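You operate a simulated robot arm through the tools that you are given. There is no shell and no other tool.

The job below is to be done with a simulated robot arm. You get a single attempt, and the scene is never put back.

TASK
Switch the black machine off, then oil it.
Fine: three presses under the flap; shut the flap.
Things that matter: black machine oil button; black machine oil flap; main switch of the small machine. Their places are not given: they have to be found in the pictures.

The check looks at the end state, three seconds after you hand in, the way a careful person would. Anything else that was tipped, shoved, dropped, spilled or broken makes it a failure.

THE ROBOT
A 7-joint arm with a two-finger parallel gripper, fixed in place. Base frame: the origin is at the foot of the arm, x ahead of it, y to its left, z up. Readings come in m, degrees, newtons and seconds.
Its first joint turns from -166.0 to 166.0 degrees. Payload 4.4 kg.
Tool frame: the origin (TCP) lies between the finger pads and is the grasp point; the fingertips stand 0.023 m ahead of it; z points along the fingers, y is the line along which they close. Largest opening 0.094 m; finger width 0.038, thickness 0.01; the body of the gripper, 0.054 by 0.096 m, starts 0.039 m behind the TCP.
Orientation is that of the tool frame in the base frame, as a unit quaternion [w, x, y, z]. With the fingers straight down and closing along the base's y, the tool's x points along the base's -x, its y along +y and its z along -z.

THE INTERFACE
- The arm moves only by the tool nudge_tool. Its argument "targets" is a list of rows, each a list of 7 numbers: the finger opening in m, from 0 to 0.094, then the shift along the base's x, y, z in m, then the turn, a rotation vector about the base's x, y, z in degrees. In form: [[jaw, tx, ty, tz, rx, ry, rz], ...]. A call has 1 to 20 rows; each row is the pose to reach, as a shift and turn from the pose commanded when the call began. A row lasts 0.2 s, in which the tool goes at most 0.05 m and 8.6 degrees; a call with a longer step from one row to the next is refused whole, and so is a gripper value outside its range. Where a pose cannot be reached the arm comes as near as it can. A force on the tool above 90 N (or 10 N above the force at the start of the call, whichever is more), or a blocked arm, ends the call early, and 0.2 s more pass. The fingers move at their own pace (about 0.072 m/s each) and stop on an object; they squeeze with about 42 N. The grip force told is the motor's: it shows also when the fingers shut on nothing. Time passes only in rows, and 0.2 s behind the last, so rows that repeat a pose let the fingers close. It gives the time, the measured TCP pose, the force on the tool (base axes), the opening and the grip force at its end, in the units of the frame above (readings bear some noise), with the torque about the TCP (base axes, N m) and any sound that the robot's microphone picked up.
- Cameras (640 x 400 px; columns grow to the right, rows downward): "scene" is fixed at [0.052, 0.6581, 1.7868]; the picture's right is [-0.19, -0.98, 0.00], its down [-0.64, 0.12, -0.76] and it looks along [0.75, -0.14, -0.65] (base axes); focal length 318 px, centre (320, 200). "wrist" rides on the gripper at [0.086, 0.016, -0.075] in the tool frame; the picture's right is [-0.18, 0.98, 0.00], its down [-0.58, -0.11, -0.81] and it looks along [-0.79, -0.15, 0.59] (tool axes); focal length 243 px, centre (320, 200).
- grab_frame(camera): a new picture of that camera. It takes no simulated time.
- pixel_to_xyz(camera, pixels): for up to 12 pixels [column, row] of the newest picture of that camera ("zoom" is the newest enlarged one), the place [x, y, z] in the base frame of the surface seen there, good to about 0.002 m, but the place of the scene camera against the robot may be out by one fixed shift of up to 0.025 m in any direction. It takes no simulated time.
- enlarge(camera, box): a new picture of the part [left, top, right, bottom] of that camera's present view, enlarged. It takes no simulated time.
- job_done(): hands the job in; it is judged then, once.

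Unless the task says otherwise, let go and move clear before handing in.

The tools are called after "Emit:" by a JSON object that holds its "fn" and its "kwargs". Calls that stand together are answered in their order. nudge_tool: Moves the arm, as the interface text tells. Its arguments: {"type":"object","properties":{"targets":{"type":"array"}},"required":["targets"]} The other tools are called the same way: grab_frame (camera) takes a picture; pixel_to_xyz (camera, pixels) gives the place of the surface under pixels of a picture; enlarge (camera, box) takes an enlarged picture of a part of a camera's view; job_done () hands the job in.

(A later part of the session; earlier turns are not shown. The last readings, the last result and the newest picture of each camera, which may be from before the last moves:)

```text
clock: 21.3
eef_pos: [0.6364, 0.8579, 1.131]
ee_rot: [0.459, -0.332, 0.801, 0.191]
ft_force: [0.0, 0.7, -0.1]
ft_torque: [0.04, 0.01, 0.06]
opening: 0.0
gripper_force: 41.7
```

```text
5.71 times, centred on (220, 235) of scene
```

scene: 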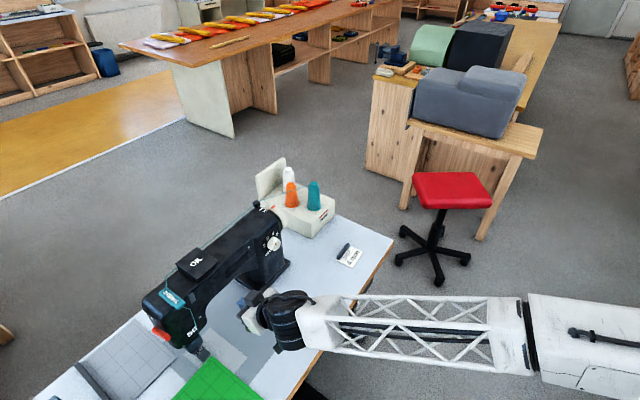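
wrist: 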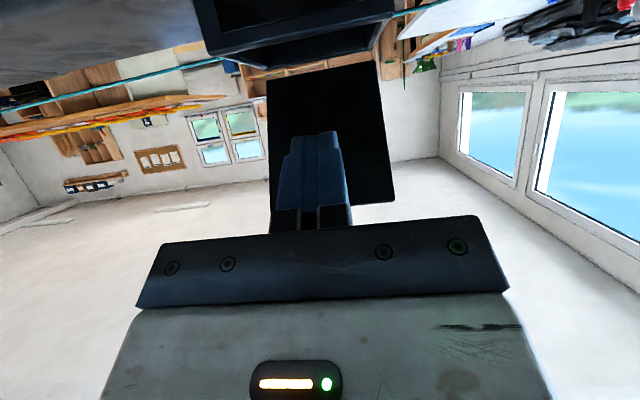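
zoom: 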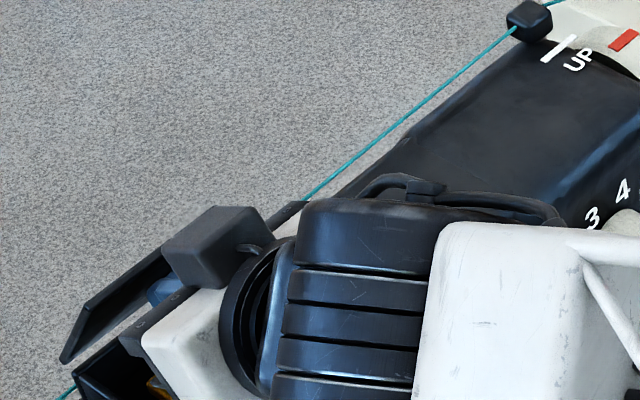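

The thread runs at u≈1.1315 and z≈1.058, about 2 cm below the hinge line, so a lid opened a little past vertical clears it. I'll continue the arc to about 100° and watch the force.

Emit:
{"fn": "nudge_tool", "kwargs": {"targets": [[0, 0.0075, 0.0075, 0.0059, 0, 0, 0], [0, 0.0146, 0.0146, 0.0094, 0, 0, 0], [0, 0.0209, 0.0209, 0.0112, 0, 0, 0], [0, 0.0269, 0.0269, 0.0117, 0, 0, 0], [0, 0.0311, 0.0311, 0.0114, 0, 0, 0], [0, 0.0351, 0.0351, 0.0107, 0, 0, 0], [0, 0.0351, 0.0351, 0.0107, 0, 0, 0]]}}

Emit:
{"fn": "grab_frame", "kwargs": {"camera": "wrist"}}

Emit:
{"fn": "enlarge", "kwargs": {"camera": "scene", "box": [150, 190, 280, 290]}}

```text
clock: 22.9
eef_pos: [0.6689, 0.893, 1.1417]
ee_rot: [0.46, -0.331, 0.802, 0.19]
ft_force: [-0.5, 0.5, 0.3]
ft_torque: [0.01, -0.02, -0.01]
opening: 0.0002
gripper_force: 42.2
```

```text
taken
```

wrist: 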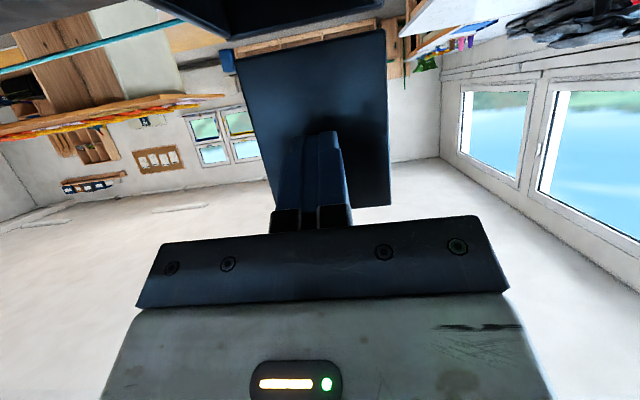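

```text
4.00 times, centred on (215, 240) of scene
```

zoom: 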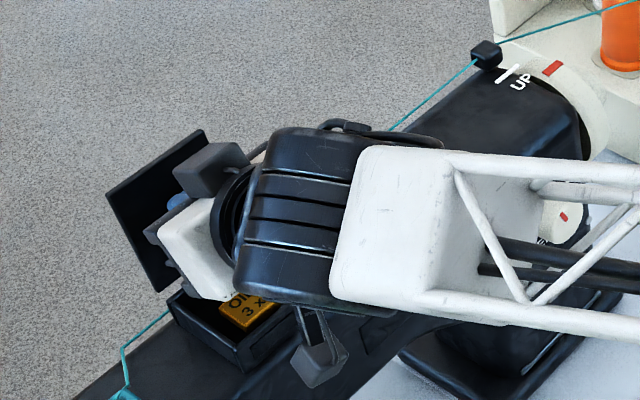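

The lid now stands about upright, and the scene zoom shows a yellow button marked "OIL / 3 x" in the box at (248,310). I'll measure the lid's lean to see whether it's past vertical.

Emit:
{"fn": "pixel_to_xyz", "kwargs": {"camera": "wrist", "pixels": [[370, 45], [375, 90], [380, 140], [385, 190], [250, 70], [260, 120], [270, 180], [300, 60], [300, 110]]}}

Emit:
{"fn": "pixel_to_xyz", "kwargs": {"camera": "zoom", "pixels": [[235, 310], [250, 305], [250, 320], [270, 305], [180, 305], [240, 360], [265, 340]]}}

```text
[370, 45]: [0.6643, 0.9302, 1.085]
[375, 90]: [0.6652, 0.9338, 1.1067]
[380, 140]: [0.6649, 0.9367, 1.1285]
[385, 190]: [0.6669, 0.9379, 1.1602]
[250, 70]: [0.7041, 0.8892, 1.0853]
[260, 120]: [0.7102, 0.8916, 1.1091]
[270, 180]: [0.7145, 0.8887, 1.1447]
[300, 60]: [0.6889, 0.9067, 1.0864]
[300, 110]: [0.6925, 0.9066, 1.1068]
```

```text
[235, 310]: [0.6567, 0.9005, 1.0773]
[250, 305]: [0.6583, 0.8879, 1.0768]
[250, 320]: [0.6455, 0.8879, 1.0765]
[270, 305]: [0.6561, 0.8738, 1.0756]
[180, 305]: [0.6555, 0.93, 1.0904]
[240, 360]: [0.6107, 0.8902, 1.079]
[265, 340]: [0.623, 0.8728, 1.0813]
```

The lid is about 5° past vertical with no load on the tool. I'll push it to about 108° so it can rest open, stopping if any force builds.

Emit:
{"fn": "nudge_tool", "kwargs": {"targets": [[0, 0.0028, 0.0028, -0.0008, 0, 0, 0], [0, 0.0057, 0.0057, -0.002, 0, 0, 0], [0, 0.0088, 0.0088, -0.0035, 0, 0, 0], [0, 0.0088, 0.0088, -0.0035, 0, 0, 0]]}}

Emit:
{"fn": "grab_frame", "kwargs": {"camera": "wrist"}}

Emit:
{"fn": "pixel_to_xyz", "kwargs": {"camera": "wrist", "pixels": [[370, 45], [375, 90], [380, 140], [385, 190], [300, 60], [300, 110]]}}

```text
clock: 23.9
eef_pos: [0.6773, 0.9018, 1.138]
ee_rot: [0.459, -0.33, 0.802, 0.189]
ft_force: [-8.2, -10.6, 0.7]
ft_torque: [0.11, 0.03, -0.05]
opening: 0.0
gripper_force: 41.9
```

```text
taken
```

wrist: 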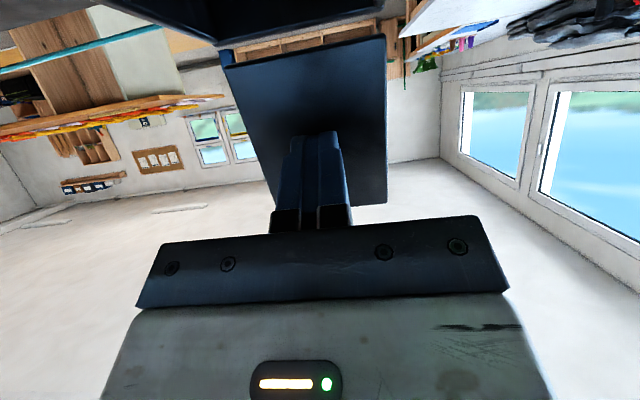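

```text
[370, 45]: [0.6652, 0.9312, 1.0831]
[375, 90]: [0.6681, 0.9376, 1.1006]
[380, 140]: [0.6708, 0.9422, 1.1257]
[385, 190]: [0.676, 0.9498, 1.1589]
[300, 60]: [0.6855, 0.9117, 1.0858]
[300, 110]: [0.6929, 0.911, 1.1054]
```

The lid has met its stop at about 105° (13 N along -u), so it should rest open. I'll withdraw back and up, straighten the tool, and look down into the box.

Emit:
{"fn": "nudge_tool", "kwargs": {"targets": [[0, -0.0212, -0.0212, 0.005, 0, 0, 0], [0, -0.046, -0.046, 0.02, -5.3, 5.3, 0], [0, -0.0707, -0.0707, 0.045, -10.6, 10.6, 0], [0, -0.0884, -0.0884, 0.07, -15.9, 15.9, 0], [0, -0.0919, -0.0919, 0.1, -21.2, 21.2, 0], [0, -0.0919, -0.0919, 0.13, -26.5, 26.5, 0], [0, -0.0919, -0.0919, 0.152, -31.8, 31.8, 0], [0, -0.0919, -0.0919, 0.152, -37.1, 37.1, 0], [0, -0.0919, -0.0919, 0.152, -42.4, 42.4, 0], [0, -0.0919, -0.0919, 0.152, -42.4, 42.4, 0]]}}

Emit:
{"fn": "grab_frame", "kwargs": {"camera": "wrist"}}

Emit:
{"fn": "grab_frame", "kwargs": {"camera": "scene"}}

```text
clock: 26.1
eef_pos: [0.5868, 0.8092, 1.2892]
ee_rot: [-0.003, -0.382, 0.924, -0.002]
ft_force: [0.7, -0.3, 0.9]
ft_torque: [0.0, 0.0, 0.01]
opening: 0.0001
gripper_force: 43.0
```

```text
taken
```

wrist: 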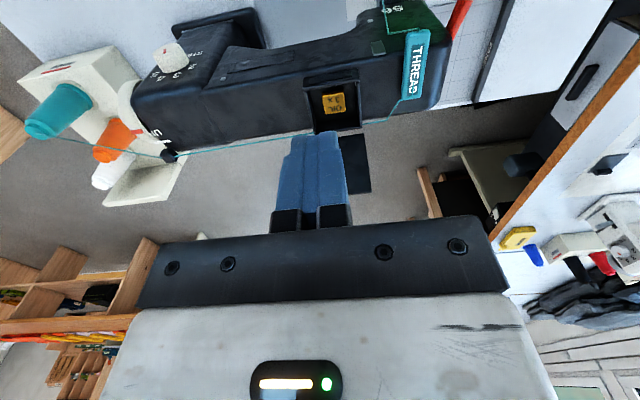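

```text
taken
```

scene: 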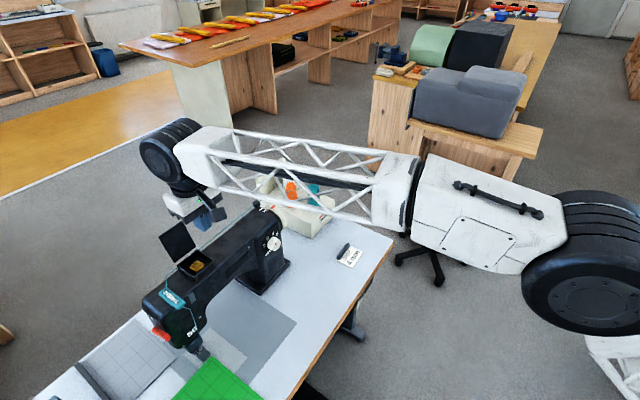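

The lid stays open by itself, and the yellow button shows in the wrist view at (334,103). I'll enlarge and measure the button and the box walls.

Emit:
{"fn": "enlarge", "kwargs": {"camera": "wrist", "box": [285, 60, 385, 200]}}

Emit:
{"fn": "enlarge", "kwargs": {"camera": "wrist", "box": [295, 60, 375, 140]}}

Emit:
{"fn": "pixel_to_xyz", "kwargs": {"camera": "wrist", "pixels": [[334, 103], [324, 98], [342, 94], [326, 111], [345, 108], [333, 96], [335, 110], [310, 90], [335, 79], [357, 75], [315, 125], [355, 150]]}}

Emit:
{"fn": "enlarge", "kwargs": {"camera": "scene", "box": [150, 210, 250, 290]}}

```text
2.86 times, centred on (335, 130) of wrist
```

zoom: 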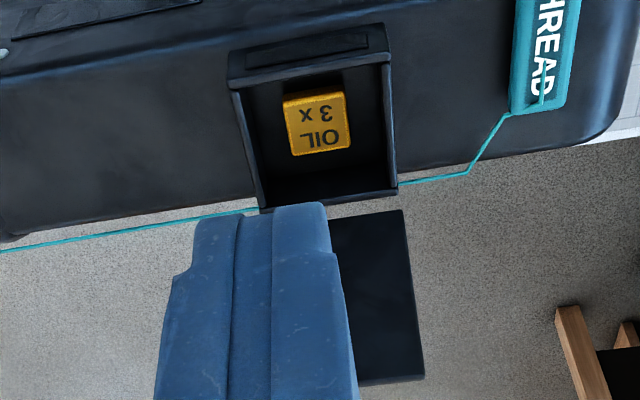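

```text
5.00 times, centred on (335, 100) of wrist
```

zoom: 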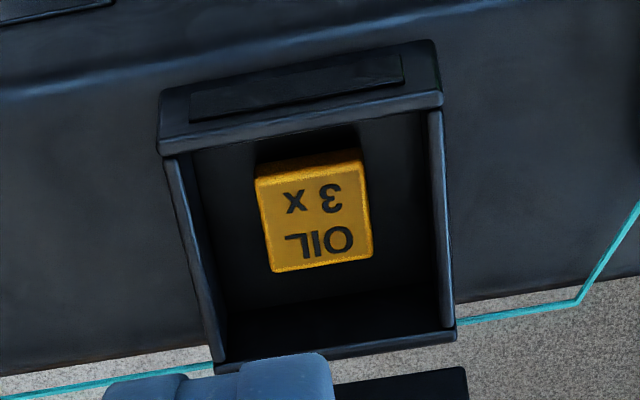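

```text
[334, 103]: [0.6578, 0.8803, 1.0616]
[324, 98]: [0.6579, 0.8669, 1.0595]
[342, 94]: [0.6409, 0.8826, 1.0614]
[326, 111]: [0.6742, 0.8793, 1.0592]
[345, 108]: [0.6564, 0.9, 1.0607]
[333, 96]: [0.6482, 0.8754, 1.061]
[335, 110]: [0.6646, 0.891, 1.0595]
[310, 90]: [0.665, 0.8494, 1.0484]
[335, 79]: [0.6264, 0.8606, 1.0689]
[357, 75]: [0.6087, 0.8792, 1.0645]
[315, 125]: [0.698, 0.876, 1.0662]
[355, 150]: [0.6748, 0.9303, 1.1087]
```

```text
5.00 times, centred on (200, 250) of scene
```

zoom: 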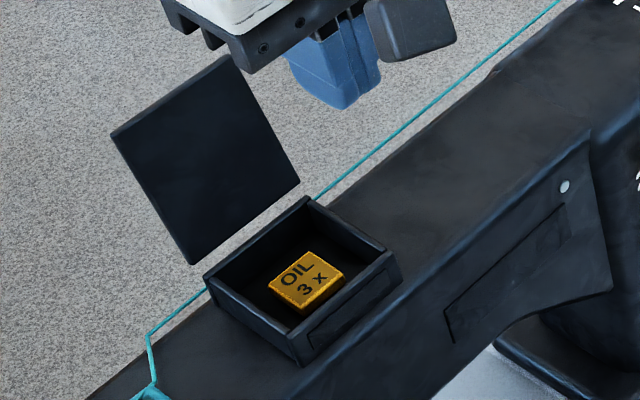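

The button centre is at about (0.658,0.880,1.0605), roughly 3 cm square, sitting in a box whose inside spans u≈1.055–1.113. The 38 mm wide vertical fingertips fit inside. I'll move over it with the tool straight down and check that the arm can reach there.

Emit:
{"fn": "nudge_tool", "kwargs": {"targets": [[0, 0.025, 0.025, 0, 0, 0, 0], [0, 0.05, 0.05, 0, 0, 0, 0], [0, 0.0711, 0.0702, 0, 0, 0, 0], [0, 0.0711, 0.0702, -0.04, 0, 0, 0], [0, 0.0711, 0.0702, -0.08, 0, 0, 0], [0, 0.0711, 0.0702, -0.12, 0, 0, 0], [0, 0.0711, 0.0702, -0.15, 0, 0, 0], [0, 0.0711, 0.0702, -0.165, 0, 0, 0], [0, 0.0711, 0.0702, -0.165, 0, 0, 0]]}}

Emit:
{"fn": "grab_frame", "kwargs": {"camera": "wrist"}}

Emit:
{"fn": "grab_frame", "kwargs": {"camera": "scene"}}

Emit:
{"fn": "enlarge", "kwargs": {"camera": "scene", "box": [150, 210, 250, 290]}}

```text
clock: 28.1
eef_pos: [0.6578, 0.878, 1.1238]
ee_rot: [-0.003, -0.383, 0.924, -0.001]
ft_force: [0.7, -0.5, 1.0]
ft_torque: [-0.01, 0.01, -0.01]
opening: 0.0
gripper_force: 42.1
```

```text
taken
```

wrist: 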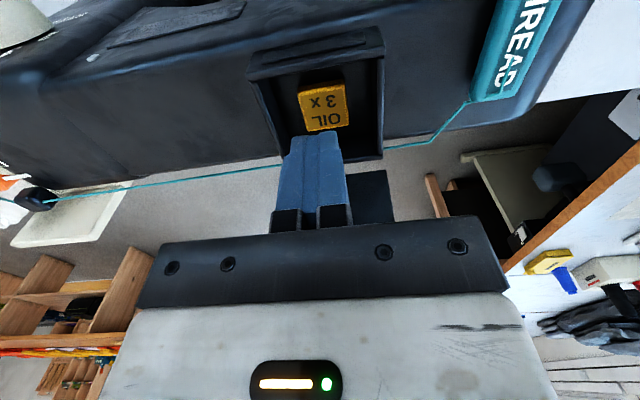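

```text
taken
```

scene: 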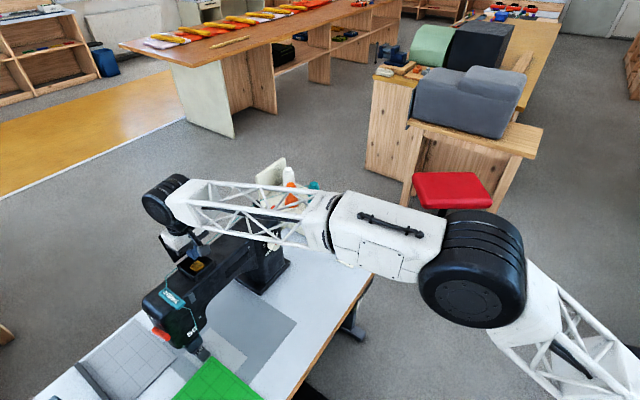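

```text
5.00 times, centred on (200, 250) of scene
```

zoom: 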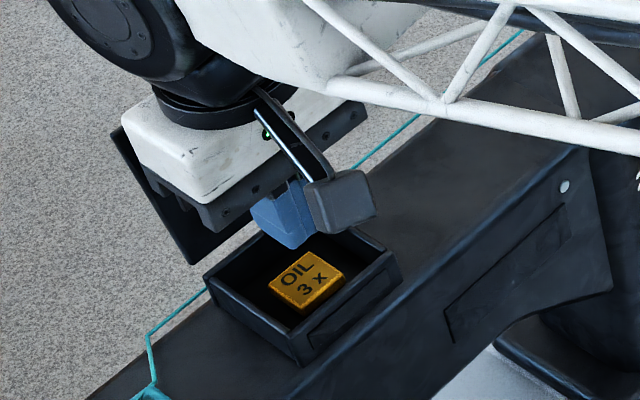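

The arm reaches the spot (measured 0.658,0.878,1.124), and the button shows at (322,107) ahead of the tips. I'll re-measure the button from this closer view to confirm alignment.

Emit:
{"fn": "pixel_to_xyz", "kwargs": {"camera": "wrist", "pixels": [[302, 95], [339, 87], [308, 128], [344, 123], [322, 107], [265, 80], [372, 60], [375, 150], [360, 110], [290, 110], [355, 90], [320, 75]]}}

Emit:
{"fn": "enlarge", "kwargs": {"camera": "wrist", "box": [240, 30, 400, 170]}}

```text
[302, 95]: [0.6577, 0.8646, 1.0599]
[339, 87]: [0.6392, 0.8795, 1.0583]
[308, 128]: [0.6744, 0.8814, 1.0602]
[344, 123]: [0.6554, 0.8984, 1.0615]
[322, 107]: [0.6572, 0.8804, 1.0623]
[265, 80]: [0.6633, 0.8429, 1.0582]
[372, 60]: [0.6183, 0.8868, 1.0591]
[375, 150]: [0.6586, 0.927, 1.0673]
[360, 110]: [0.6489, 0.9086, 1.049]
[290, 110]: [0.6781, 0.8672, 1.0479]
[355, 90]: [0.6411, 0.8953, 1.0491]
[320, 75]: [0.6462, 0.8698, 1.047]
```

```text
2.86 times, centred on (320, 100) of wrist
```

zoom: 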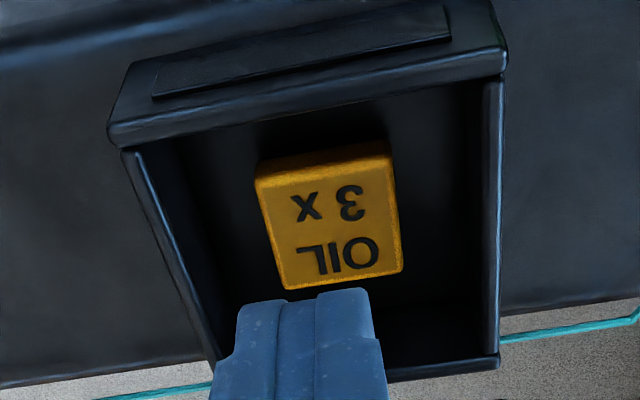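

The button centre is confirmed at (0.657,0.881), top z≈1.0605, with the box floor at about 1.048. The tips are about 4 cm above it. I'll do the first press: down in small steps past contact, reading force and sound.

Emit:
{"fn": "nudge_tool", "kwargs": {"targets": [[0, -0.0008, 0.0006, -0.02, 0, 0, 0], [0, -0.0008, 0.0006, -0.034, 0, 0, 0], [0, -0.0008, 0.0006, -0.04, 0, 0, 0], [0, -0.0008, 0.0006, -0.043, 0, 0, 0], [0, -0.0008, 0.0006, -0.046, 0, 0, 0]]}}

Emit:
{"fn": "grab_frame", "kwargs": {"camera": "wrist"}}

Emit:
{"fn": "enlarge", "kwargs": {"camera": "scene", "box": [150, 210, 250, 290]}}

```text
clock: 29.3
eef_pos: [0.6573, 0.8811, 1.0797]
ee_rot: [-0.002, -0.382, 0.924, -0.001]
ft_force: [-1.0, -0.5, 1.7]
ft_torque: [0.0, -0.04, 0.0]
opening: 0.0
gripper_force: 41.9
heard: click
```

```text
taken
```

wrist: 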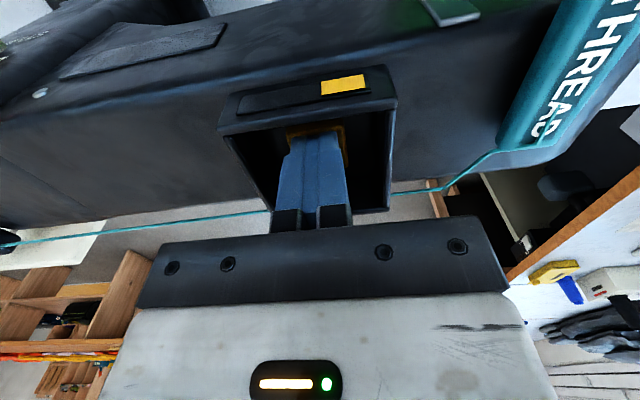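

```text
5.00 times, centred on (200, 250) of scene
```

zoom: 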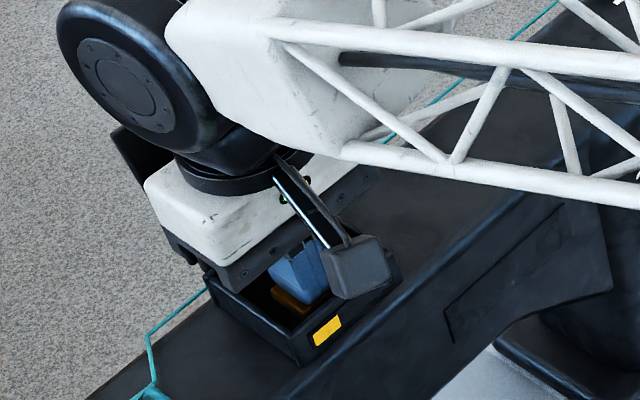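

A click was heard and one yellow segment lit on the box's front panel at (342,85), so one press is counted. I'll lift clear to let the button come back and check it.

Emit:
{"fn": "nudge_tool", "kwargs": {"targets": [[0, 0, 0, 0.01, 0, 0, 0], [0, 0, 0, 0.026, 0, 0, 0], [0, 0, 0, 0.036, 0, 0, 0], [0, 0, 0, 0.036, 0, 0, 0]]}}

Emit:
{"fn": "grab_frame", "kwargs": {"camera": "wrist"}}

Emit:
{"fn": "enlarge", "kwargs": {"camera": "wrist", "box": [240, 30, 400, 170]}}

Emit:
{"fn": "pixel_to_xyz", "kwargs": {"camera": "wrist", "pixels": [[305, 97], [338, 90], [322, 107], [340, 120]]}}

```text
clock: 30.3
eef_pos: [0.6575, 0.8818, 1.1141]
ee_rot: [-0.003, -0.382, 0.924, -0.001]
ft_force: [-0.3, 0.6, -1.4]
ft_torque: [-0.02, 0.04, 0.0]
opening: 0.0001
gripper_force: 41.9
```

```text
taken
```

wrist: 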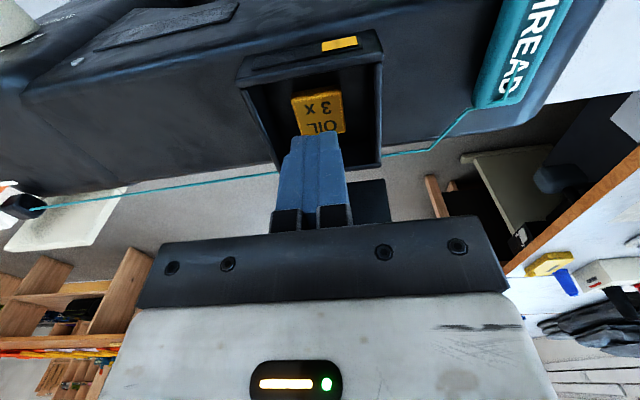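

```text
2.86 times, centred on (320, 100) of wrist
```

zoom: 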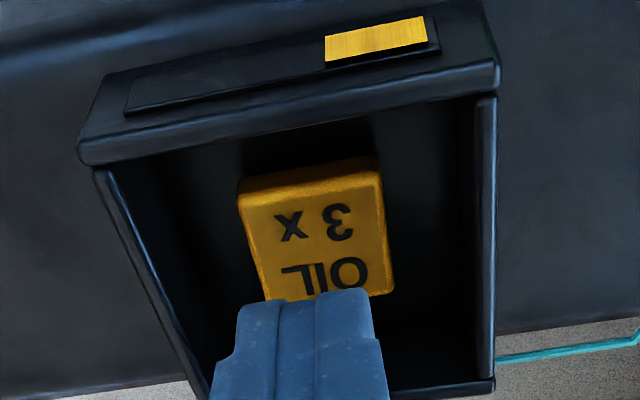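

```text
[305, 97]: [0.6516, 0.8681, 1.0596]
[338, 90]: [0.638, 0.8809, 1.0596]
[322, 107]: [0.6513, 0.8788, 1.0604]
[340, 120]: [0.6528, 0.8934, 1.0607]
```

The button is back up (top z≈1.060) and one of three panel segments is lit. I'll do the second press to the same depth and then release.

Emit:
{"fn": "nudge_tool", "kwargs": {"targets": [[0, 0, 0, -0.01, 0, 0, 0], [0, 0, 0, -0.024, 0, 0, 0], [0, 0, 0, -0.03, 0, 0, 0], [0, 0, 0, -0.033, 0, 0, 0], [0, 0, 0, -0.036, 0, 0, 0]]}}

Emit:
{"fn": "nudge_tool", "kwargs": {"targets": [[0, 0, 0, 0.01, 0, 0, 0], [0, 0, 0, 0.026, 0, 0, 0], [0, 0, 0, 0.036, 0, 0, 0], [0, 0, 0, 0.036, 0, 0, 0]]}}

Emit:
{"fn": "grab_frame", "kwargs": {"camera": "wrist"}}

Emit:
{"fn": "enlarge", "kwargs": {"camera": "wrist", "box": [240, 30, 400, 170]}}

```text
clock: 31.5
eef_pos: [0.6566, 0.8814, 1.0783]
ee_rot: [-0.002, -0.382, 0.924, -0.001]
ft_force: [-0.2, 1.3, 2.9]
ft_torque: [0.06, -0.01, 0.05]
opening: 0.0002
gripper_force: 42.6
heard: click
```

```text
clock: 32.5
eef_pos: [0.6556, 0.8799, 1.1144]
ee_rot: [-0.002, -0.381, 0.924, -0.001]
ft_force: [-0.4, -0.1, 0.0]
ft_torque: [-0.01, 0.02, 0.0]
opening: 0.0
gripper_force: 42.3
```

```text
taken
```

wrist: 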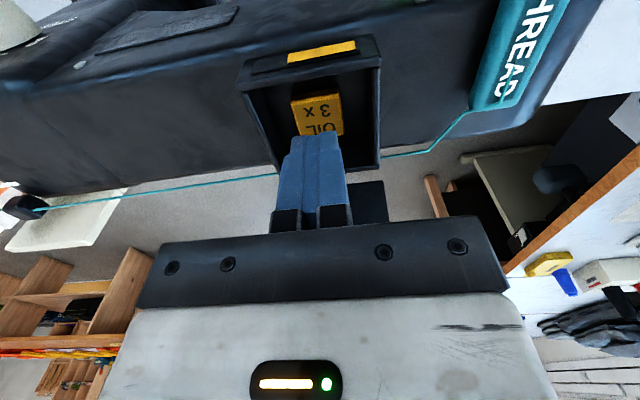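

```text
2.86 times, centred on (320, 100) of wrist
```

zoom: 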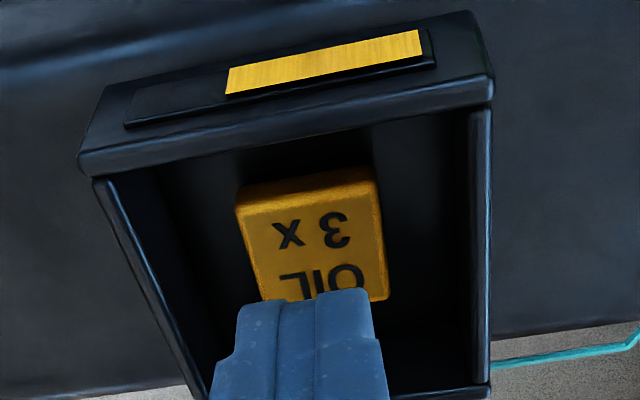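

A second click was heard and two of the three segments are now lit. I'll do the third and last press the same way and then release.

Emit:
{"fn": "nudge_tool", "kwargs": {"targets": [[0, 0, 0, -0.01, 0, 0, 0], [0, 0, 0, -0.024, 0, 0, 0], [0, 0, 0, -0.03, 0, 0, 0], [0, 0, 0, -0.033, 0, 0, 0], [0, 0, 0, -0.036, 0, 0, 0]]}}

Emit:
{"fn": "nudge_tool", "kwargs": {"targets": [[0, 0, 0, 0.01, 0, 0, 0], [0, 0, 0, 0.026, 0, 0, 0], [0, 0, 0, 0.036, 0, 0, 0], [0, 0, 0, 0.036, 0, 0, 0]]}}

Emit:
{"fn": "grab_frame", "kwargs": {"camera": "wrist"}}

Emit:
{"fn": "enlarge", "kwargs": {"camera": "wrist", "box": [240, 30, 400, 170]}}

Emit:
{"fn": "enlarge", "kwargs": {"camera": "scene", "box": [150, 210, 250, 290]}}

```text
clock: 33.7
eef_pos: [0.6574, 0.8806, 1.08]
ee_rot: [-0.002, -0.381, 0.925, -0.001]
ft_force: [-1.5, 1.6, 1.7]
ft_torque: [0.04, 0.0, 0.03]
opening: 0.0
gripper_force: 41.7
```

```text
clock: 34.7
eef_pos: [0.6571, 0.8807, 1.1159]
ee_rot: [-0.003, -0.382, 0.924, -0.001]
ft_force: [0.8, 0.3, -0.8]
ft_torque: [0.01, -0.03, -0.03]
opening: 0.0001
gripper_force: 41.8
```

```text
taken
```

wrist: 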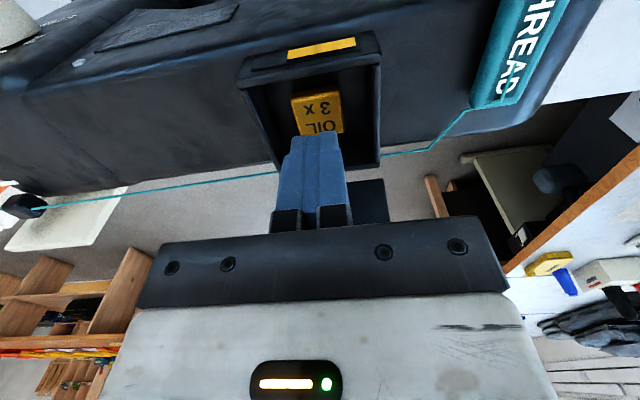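

```text
2.86 times, centred on (320, 100) of wrist
```

zoom: 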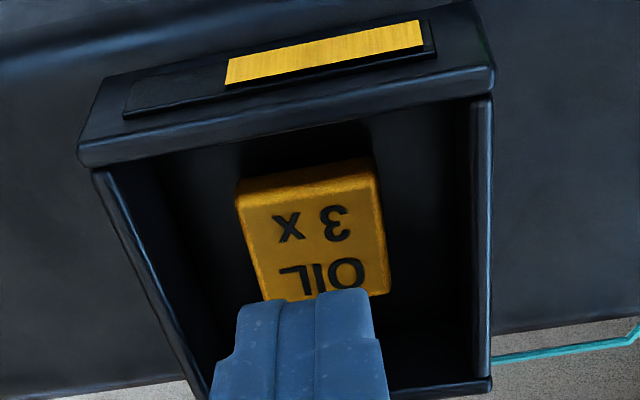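

```text
5.00 times, centred on (200, 250) of scene
```

zoom: 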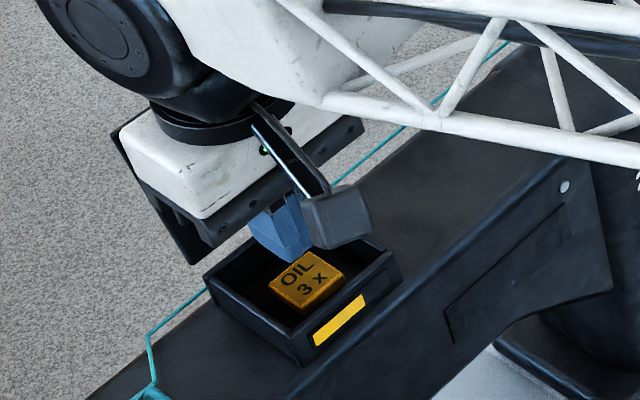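

No click came with that last press and the panel still shows two of three segments, so it fell just short. I'll press once more, 3 mm deeper, and read the sound before doing anything else.

Emit:
{"fn": "nudge_tool", "kwargs": {"targets": [[0, 0, 0, -0.01, 0, 0, 0], [0, 0, 0, -0.024, 0, 0, 0], [0, 0, 0, -0.03, 0, 0, 0], [0, 0, 0, -0.035, 0, 0, 0], [0, 0, 0, -0.039, 0, 0, 0]]}}

Emit:
{"fn": "grab_frame", "kwargs": {"camera": "wrist"}}

Emit:
{"fn": "enlarge", "kwargs": {"camera": "scene", "box": [150, 210, 250, 290]}}

```text
clock: 35.9
eef_pos: [0.6561, 0.8808, 1.0763]
ee_rot: [-0.001, -0.382, 0.924, -0.001]
ft_force: [-1.6, -0.4, 5.9]
ft_torque: [0.04, 0.02, -0.03]
opening: 0.0
gripper_force: 42.1
heard: click
```

```text
taken
```

wrist: 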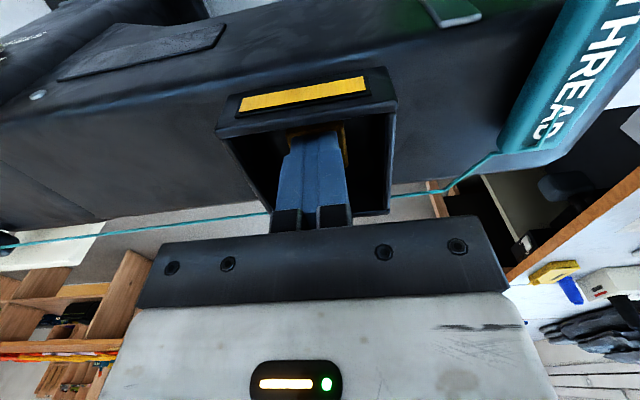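

```text
5.00 times, centred on (200, 250) of scene
```

zoom: 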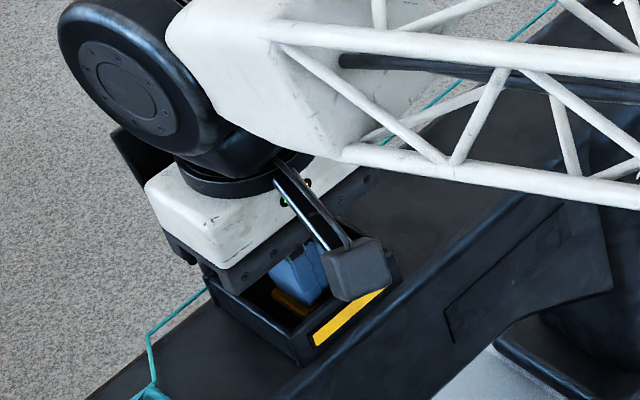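

The third click was heard and all three segments are lit. I'll rise straight up out of the box, well clear of the open lid, and look.

Emit:
{"fn": "nudge_tool", "kwargs": {"targets": [[0, 0, 0, 0.01, 0, 0, 0], [0, 0, 0, 0.03, 0, 0, 0], [0, 0, 0, 0.07, 0, 0, 0], [0, 0, 0, 0.11, 0, 0, 0], [0, 0, 0, 0.15, 0, 0, 0], [0, 0, 0, 0.19, 0, 0, 0], [0, 0, 0, 0.22, 0, 0, 0], [0, 0, 0, 0.22, 0, 0, 0]]}}

Emit:
{"fn": "grab_frame", "kwargs": {"camera": "wrist"}}

Emit:
{"fn": "enlarge", "kwargs": {"camera": "scene", "box": [130, 180, 280, 300]}}

```text
clock: 37.7
eef_pos: [0.6597, 0.8839, 1.2976]
ee_rot: [-0.001, -0.382, 0.924, -0.001]
ft_force: [0.8, 0.6, 0.4]
ft_torque: [0.0, 0.02, 0.01]
opening: 0.0002
gripper_force: 41.9
```

```text
taken
```

wrist: 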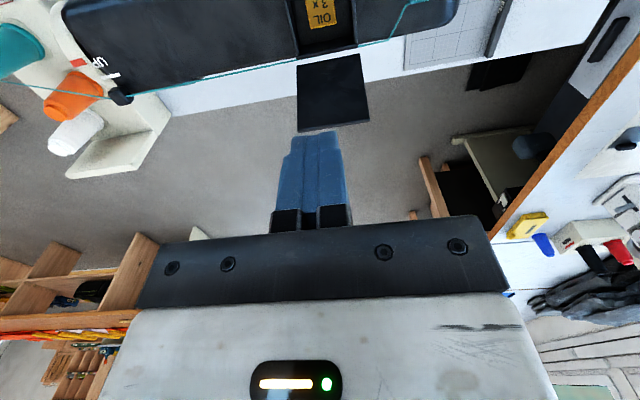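

```text
3.33 times, centred on (205, 240) of scene
```

zoom: 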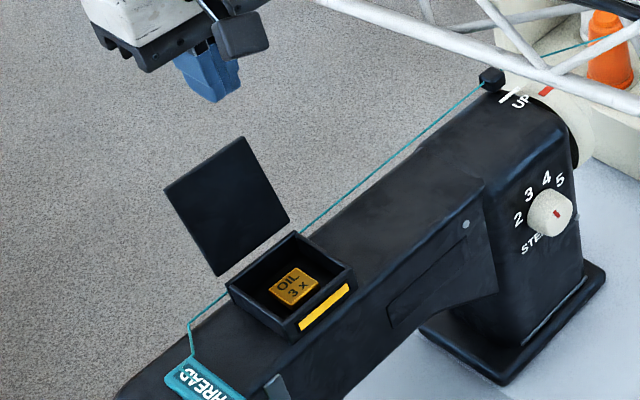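

The button is up, three segments show, and the lid still leans open, with its inner face at (300–368, 55–130) in the wrist view. I'll measure its edges before planning how to hook it from behind.

Emit:
{"fn": "pixel_to_xyz", "kwargs": {"camera": "wrist", "pixels": [[303, 67], [357, 57], [300, 128], [365, 120], [330, 63], [332, 90], [334, 122], [300, 100], [363, 100]]}}

Emit:
{"fn": "enlarge", "kwargs": {"camera": "wrist", "box": [270, 0, 400, 140]}}

```text
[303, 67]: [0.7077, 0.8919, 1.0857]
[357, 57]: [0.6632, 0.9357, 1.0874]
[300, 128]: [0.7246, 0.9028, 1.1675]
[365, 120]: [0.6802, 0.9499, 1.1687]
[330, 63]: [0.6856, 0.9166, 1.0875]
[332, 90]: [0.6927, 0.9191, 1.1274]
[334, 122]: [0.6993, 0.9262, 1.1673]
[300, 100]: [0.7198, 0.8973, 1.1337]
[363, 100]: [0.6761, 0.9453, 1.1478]
```

```text
2.86 times, centred on (335, 70) of wrist
```

zoom: 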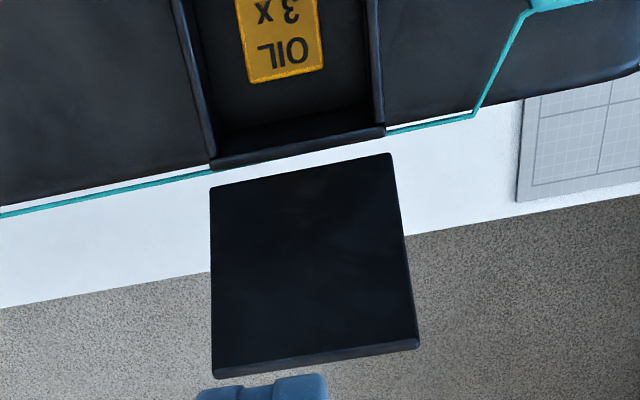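

The lid's top edge is at about u≈1.150, z≈1.168, leaning about 12° past vertical. I'll tilt the tool 30° forward at height and move out above and beyond the lid, checking reach before going down behind it.

Emit:
{"fn": "nudge_tool", "kwargs": {"targets": [[0, 0.015, 0.015, 0, 5.3, -5.3, 0], [0, 0.03, 0.03, 0, 10.6, -10.6, 0], [0, 0.045, 0.045, 0, 15.9, -15.9, 0], [0, 0.06, 0.06, 0, 21.2, -21.2, 0], [0, 0.07, 0.07, 0, 21.2, -21.2, 0], [0, 0.07, 0.07, 0, 21.2, -21.2, 0]]}}

Emit:
{"fn": "grab_frame", "kwargs": {"camera": "wrist"}}

Emit:
{"fn": "grab_frame", "kwargs": {"camera": "scene"}}

Emit:
{"fn": "enlarge", "kwargs": {"camera": "scene", "box": [130, 160, 280, 300]}}

```text
clock: 39.1
eef_pos: [0.7283, 0.9522, 1.2974]
ee_rot: [0.237, -0.369, 0.893, 0.097]
ft_force: [-0.3, -1.0, -1.3]
ft_torque: [0.03, -0.04, -0.01]
opening: 0.0
gripper_force: 41.5
```

```text
taken
```

wrist: 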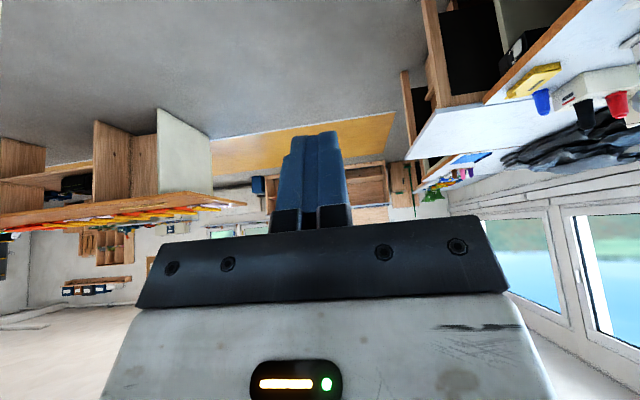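

```text
taken
```

scene: 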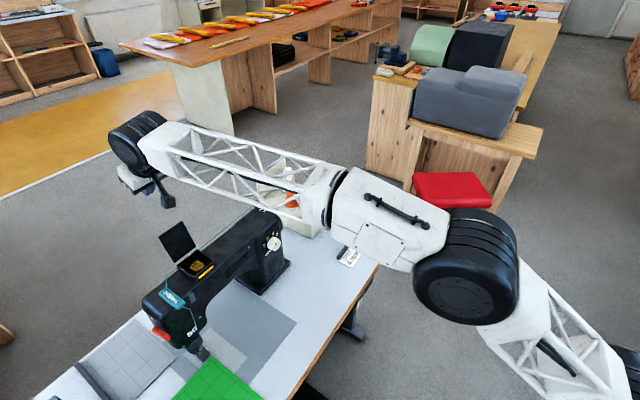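

```text
2.86 times, centred on (205, 230) of scene
```

zoom: 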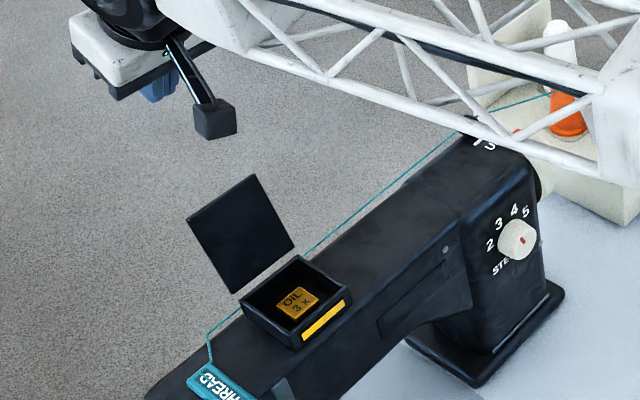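

The arm reaches beyond the lid (u≈1.188, z≈1.297). I'll go straight down about 12 cm so the fingers hang behind the lid's top edge with roughly 1 cm clearance.

Emit:
{"fn": "nudge_tool", "kwargs": {"targets": [[0, 0, 0, -0.035, 0, 0, 0], [0, 0, 0, -0.07, 0, 0, 0], [0, 0, 0, -0.095, 0, 0, 0], [0, 0, 0, -0.112, 0, 0, 0], [0, 0, 0, -0.122, 0, 0, 0], [0, 0, 0, -0.122, 0, 0, 0]]}}

Emit:
{"fn": "grab_frame", "kwargs": {"camera": "wrist"}}

Emit:
{"fn": "enlarge", "kwargs": {"camera": "scene", "box": [130, 160, 280, 300]}}

```text
clock: 40.5
eef_pos: [0.7283, 0.9512, 1.1742]
ee_rot: [0.237, -0.369, 0.893, 0.098]
ft_force: [0.9, 0.5, 0.1]
ft_torque: [0.0, 0.02, -0.03]
opening: 0.0001
gripper_force: 42.3
```

```text
taken
```

wrist: 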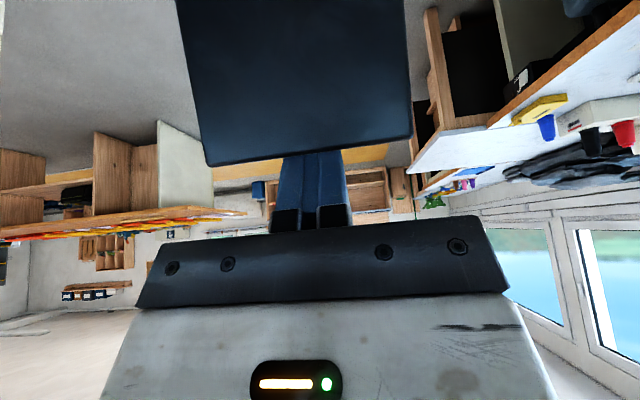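

```text
2.86 times, centred on (205, 230) of scene
```

zoom: 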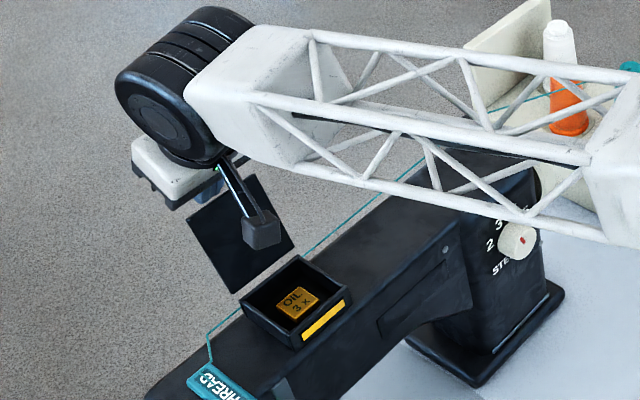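

The fingers are behind the lid (its top edge at row 160 hides the tips) with no contact force. I'll pull toward the arm along the lid's arc to about 75°, then look.

Emit:
{"fn": "nudge_tool", "kwargs": {"targets": [[0, -0.009, -0.009, 0.0, 0, 0, 0], [0, -0.016, -0.016, 0.0015, 0, 0, 0], [0, -0.023, -0.023, 0.003, 0, 0, 0], [0, -0.03, -0.03, 0.003, 0, 0, 0], [0, -0.0355, -0.0355, 0.002, 0, 0, 0], [0, -0.0406, -0.0406, 0.001, 0, 0, 0]]}}

Emit:
{"fn": "grab_frame", "kwargs": {"camera": "wrist"}}

Emit:
{"fn": "enlarge", "kwargs": {"camera": "scene", "box": [130, 160, 280, 300]}}

```text
clock: 41.9
eef_pos: [0.6864, 0.9108, 1.1744]
ee_rot: [0.236, -0.369, 0.893, 0.098]
ft_force: [0.0, 0.2, 0.0]
ft_torque: [0.04, 0.0, 0.0]
opening: 0.0
gripper_force: 41.3
```

```text
taken
```

wrist: 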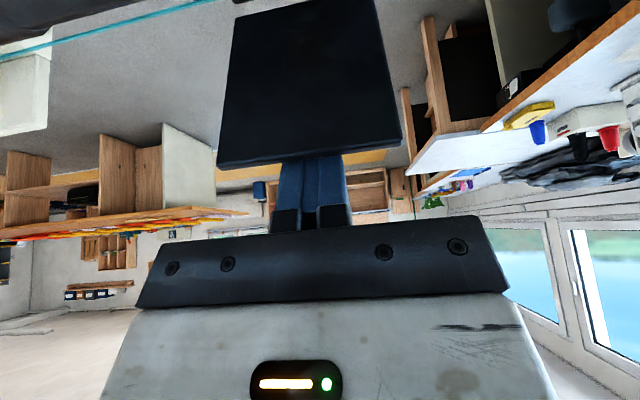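

```text
2.86 times, centred on (205, 230) of scene
```

zoom: 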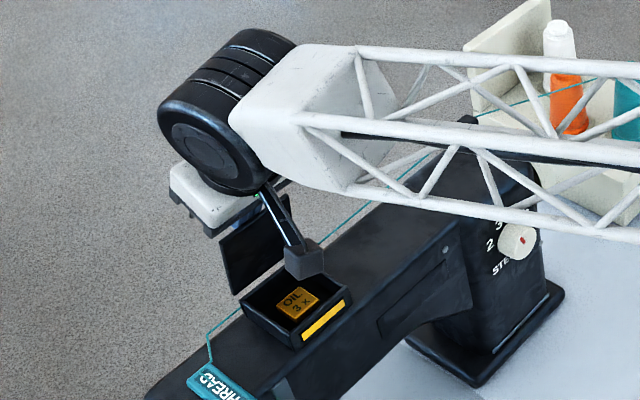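

The lid is following the fingers. I'll measure its angle to confirm it is past vertical toward the box.

Emit:
{"fn": "pixel_to_xyz", "kwargs": {"camera": "wrist", "pixels": [[305, 10], [308, 60], [310, 110], [312, 148], [230, 150], [390, 135]]}}

```text
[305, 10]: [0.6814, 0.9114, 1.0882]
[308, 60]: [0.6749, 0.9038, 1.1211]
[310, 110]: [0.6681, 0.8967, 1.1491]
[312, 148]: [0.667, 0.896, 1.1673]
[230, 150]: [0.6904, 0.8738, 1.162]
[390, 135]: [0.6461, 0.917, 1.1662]
```

The lid stands at 75°, tipping toward closed. I'll follow its arc down with the fingertip edge on its outer face to nearly shut.

Emit:
{"fn": "nudge_tool", "kwargs": {"targets": [[0, -0.0085, -0.0085, -0.004, 0, 0, 0], [0, -0.0167, -0.0167, -0.0082, 0, 0, 0], [0, -0.0223, -0.0223, -0.013, 0, 0, 0], [0, -0.0272, -0.0272, -0.0181, 0, 0, 0], [0, -0.0318, -0.0318, -0.0245, 0, 0, 0], [0, -0.0356, -0.0356, -0.0314, 0, 0, 0], [0, -0.0389, -0.0389, -0.039, 0, 0, 0], [0, -0.0414, -0.0414, -0.0475, 0, 0, 0], [0, -0.0429, -0.0429, -0.056, 0, 0, 0]]}}

Emit:
{"fn": "grab_frame", "kwargs": {"camera": "wrist"}}

Emit:
{"fn": "enlarge", "kwargs": {"camera": "scene", "box": [130, 180, 280, 320]}}

```text
clock: 43.9
eef_pos: [0.6433, 0.868, 1.1187]
ee_rot: [0.237, -0.369, 0.893, 0.098]
ft_force: [0.4, -0.1, -0.6]
ft_torque: [0.02, 0.02, 0.0]
opening: 0.0001
gripper_force: 41.5
```

```text
taken
```

wrist: 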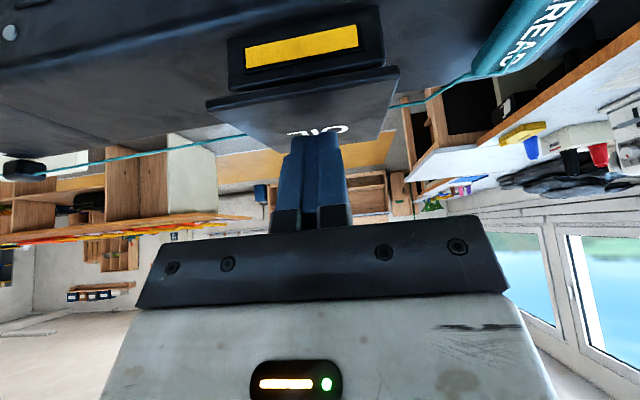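

```text
2.86 times, centred on (205, 250) of scene
```

zoom: 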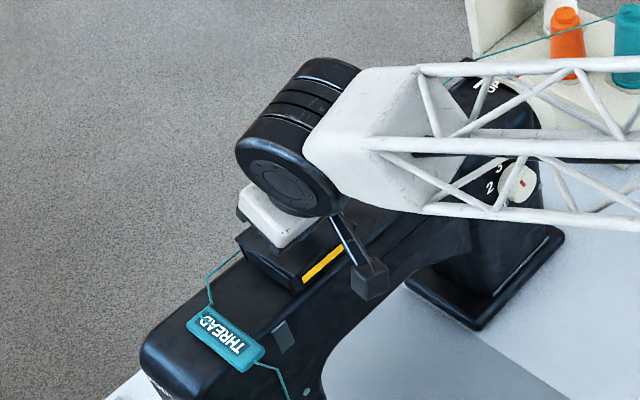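

The lid is down, with its "OIL" lettering facing up near (318,130) in the wrist view. I'll measure whether it lies flat.

Emit:
{"fn": "pixel_to_xyz", "kwargs": {"camera": "wrist", "pixels": [[230, 110], [300, 102], [380, 92], [390, 78], [240, 125], [270, 140], [360, 130], [385, 100], [300, 95], [300, 91]]}}

Emit:
{"fn": "enlarge", "kwargs": {"camera": "wrist", "box": [190, 20, 420, 150]}}

```text
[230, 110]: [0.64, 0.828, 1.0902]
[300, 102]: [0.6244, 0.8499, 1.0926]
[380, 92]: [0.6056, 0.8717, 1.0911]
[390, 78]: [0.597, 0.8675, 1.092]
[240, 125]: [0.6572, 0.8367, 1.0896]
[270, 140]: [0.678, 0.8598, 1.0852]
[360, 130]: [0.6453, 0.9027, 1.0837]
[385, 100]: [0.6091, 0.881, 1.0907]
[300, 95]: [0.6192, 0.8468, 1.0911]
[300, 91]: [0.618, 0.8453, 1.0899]
```

```text
2.78 times, centred on (305, 85) of wrist
```

zoom: 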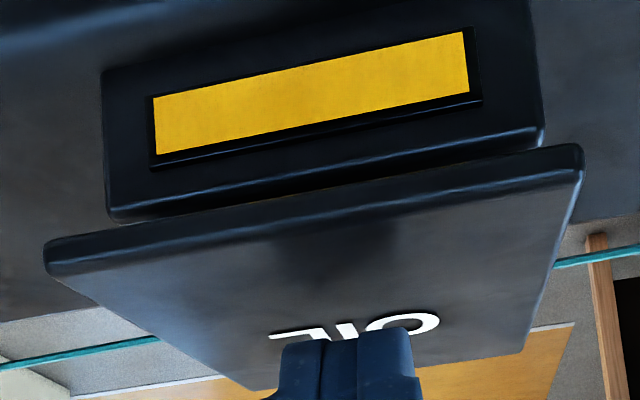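

The lid's front edge is still at z≈1.092, about 10 mm above its shut height of 1.081, so it holds by friction at about 7°. I'll press it gently the rest of the way down.

Emit:
{"fn": "nudge_tool", "kwargs": {"targets": [[0, -0.0015, -0.0015, -0.003, 0, 0, 0], [0, -0.002, -0.002, -0.006, 0, 0, 0], [0, -0.002, -0.002, -0.008, 0, 0, 0], [0, -0.002, -0.002, -0.0095, 0, 0, 0], [0, -0.002, -0.002, -0.0105, 0, 0, 0]]}}

Emit:
{"fn": "grab_frame", "kwargs": {"camera": "wrist"}}

Emit:
{"fn": "pixel_to_xyz", "kwargs": {"camera": "wrist", "pixels": [[230, 110], [300, 102], [380, 92], [240, 125], [270, 140], [360, 130], [385, 100]]}}

```text
clock: 45.1
eef_pos: [0.6408, 0.8642, 1.1095]
ee_rot: [0.237, -0.369, 0.893, 0.099]
ft_force: [2.5, 5.3, 10.0]
ft_torque: [0.12, -0.07, -0.01]
opening: 0.0
gripper_force: 41.8
```

```text
taken
```

wrist: 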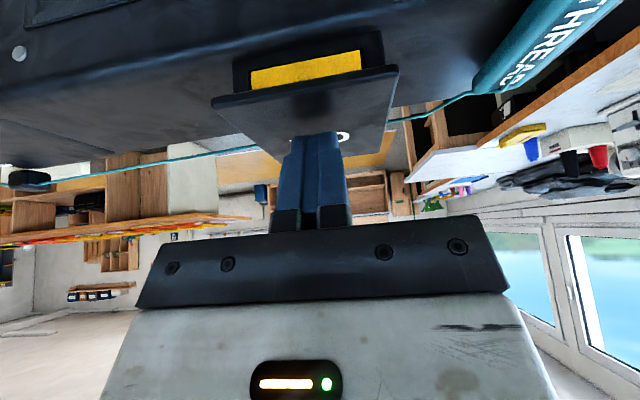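

```text
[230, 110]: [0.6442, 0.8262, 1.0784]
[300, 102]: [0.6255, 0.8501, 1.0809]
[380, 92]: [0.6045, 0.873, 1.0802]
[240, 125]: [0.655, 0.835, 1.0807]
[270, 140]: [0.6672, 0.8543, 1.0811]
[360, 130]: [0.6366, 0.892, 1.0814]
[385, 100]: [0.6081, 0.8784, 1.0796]
```

The lid now lies flat at z≈1.081 across its top, and the tool reads 10 N, so it is against its stop. I'll lift straight off, back away from the machine, and check everything.

Emit:
{"fn": "nudge_tool", "kwargs": {"targets": [[0, 0, 0, 0.01, 0, 0, 0], [0, 0, 0, 0.04, 0, 0, 0], [0, 0, 0, 0.08, 0, 0, 0], [0, -0.01, -0.01, 0.12, -5.3, 5.3, 0], [0, -0.03, -0.03, 0.15, -10.6, 10.6, 0], [0, -0.06, -0.06, 0.17, -15.9, 15.9, 0], [0, -0.09, -0.09, 0.18, -21.2, 21.2, 0], [0, -0.12, -0.12, 0.18, -21.2, 21.2, 0], [0, -0.15, -0.15, 0.18, -21.2, 21.2, 0], [0, -0.15, -0.15, 0.18, -21.2, 21.2, 0]]}}

Emit:
{"fn": "grab_frame", "kwargs": {"camera": "wrist"}}

Emit:
{"fn": "grab_frame", "kwargs": {"camera": "scene"}}

Emit:
{"fn": "enlarge", "kwargs": {"camera": "scene", "box": [130, 190, 300, 360]}}

Emit:
{"fn": "enlarge", "kwargs": {"camera": "wrist", "box": [180, 40, 460, 220]}}

```text
clock: 47.3
eef_pos: [0.4896, 0.7159, 1.2883]
ee_rot: [-0.003, -0.382, 0.924, -0.001]
ft_force: [-0.4, 0.5, -0.5]
ft_torque: [-0.02, -0.02, -0.01]
opening: 0.0001
gripper_force: 42.4
```

```text
taken
```

wrist: 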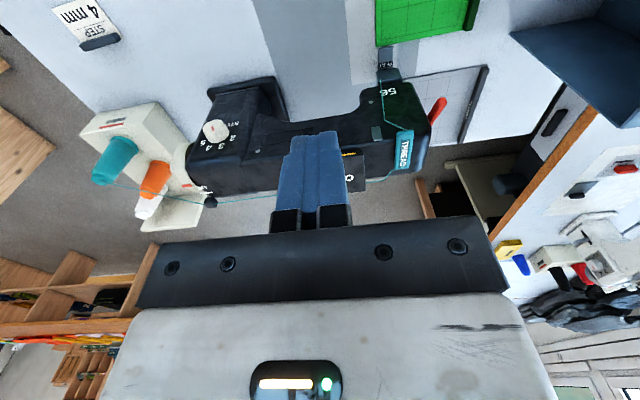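

```text
taken
```

scene: 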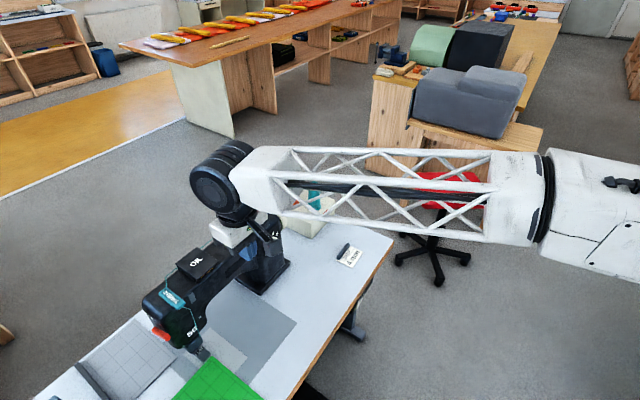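

```text
2.35 times, centred on (215, 275) of scene
```

zoom: 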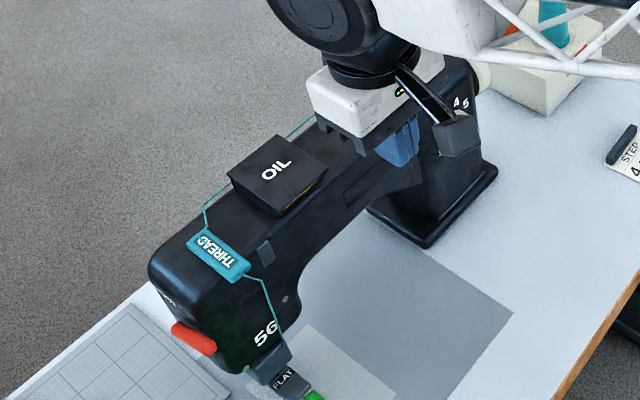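

```text
2.22 times, centred on (320, 130) of wrist
```

zoom: 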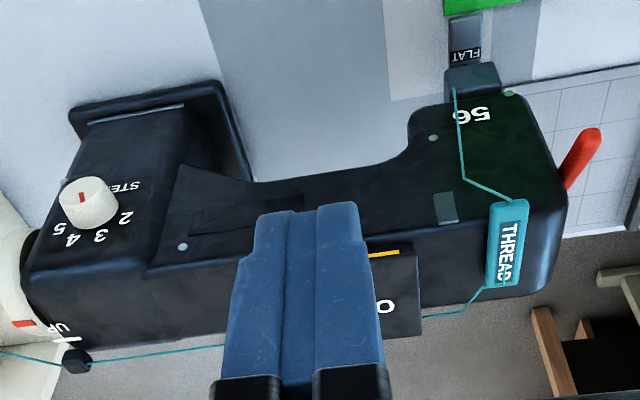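

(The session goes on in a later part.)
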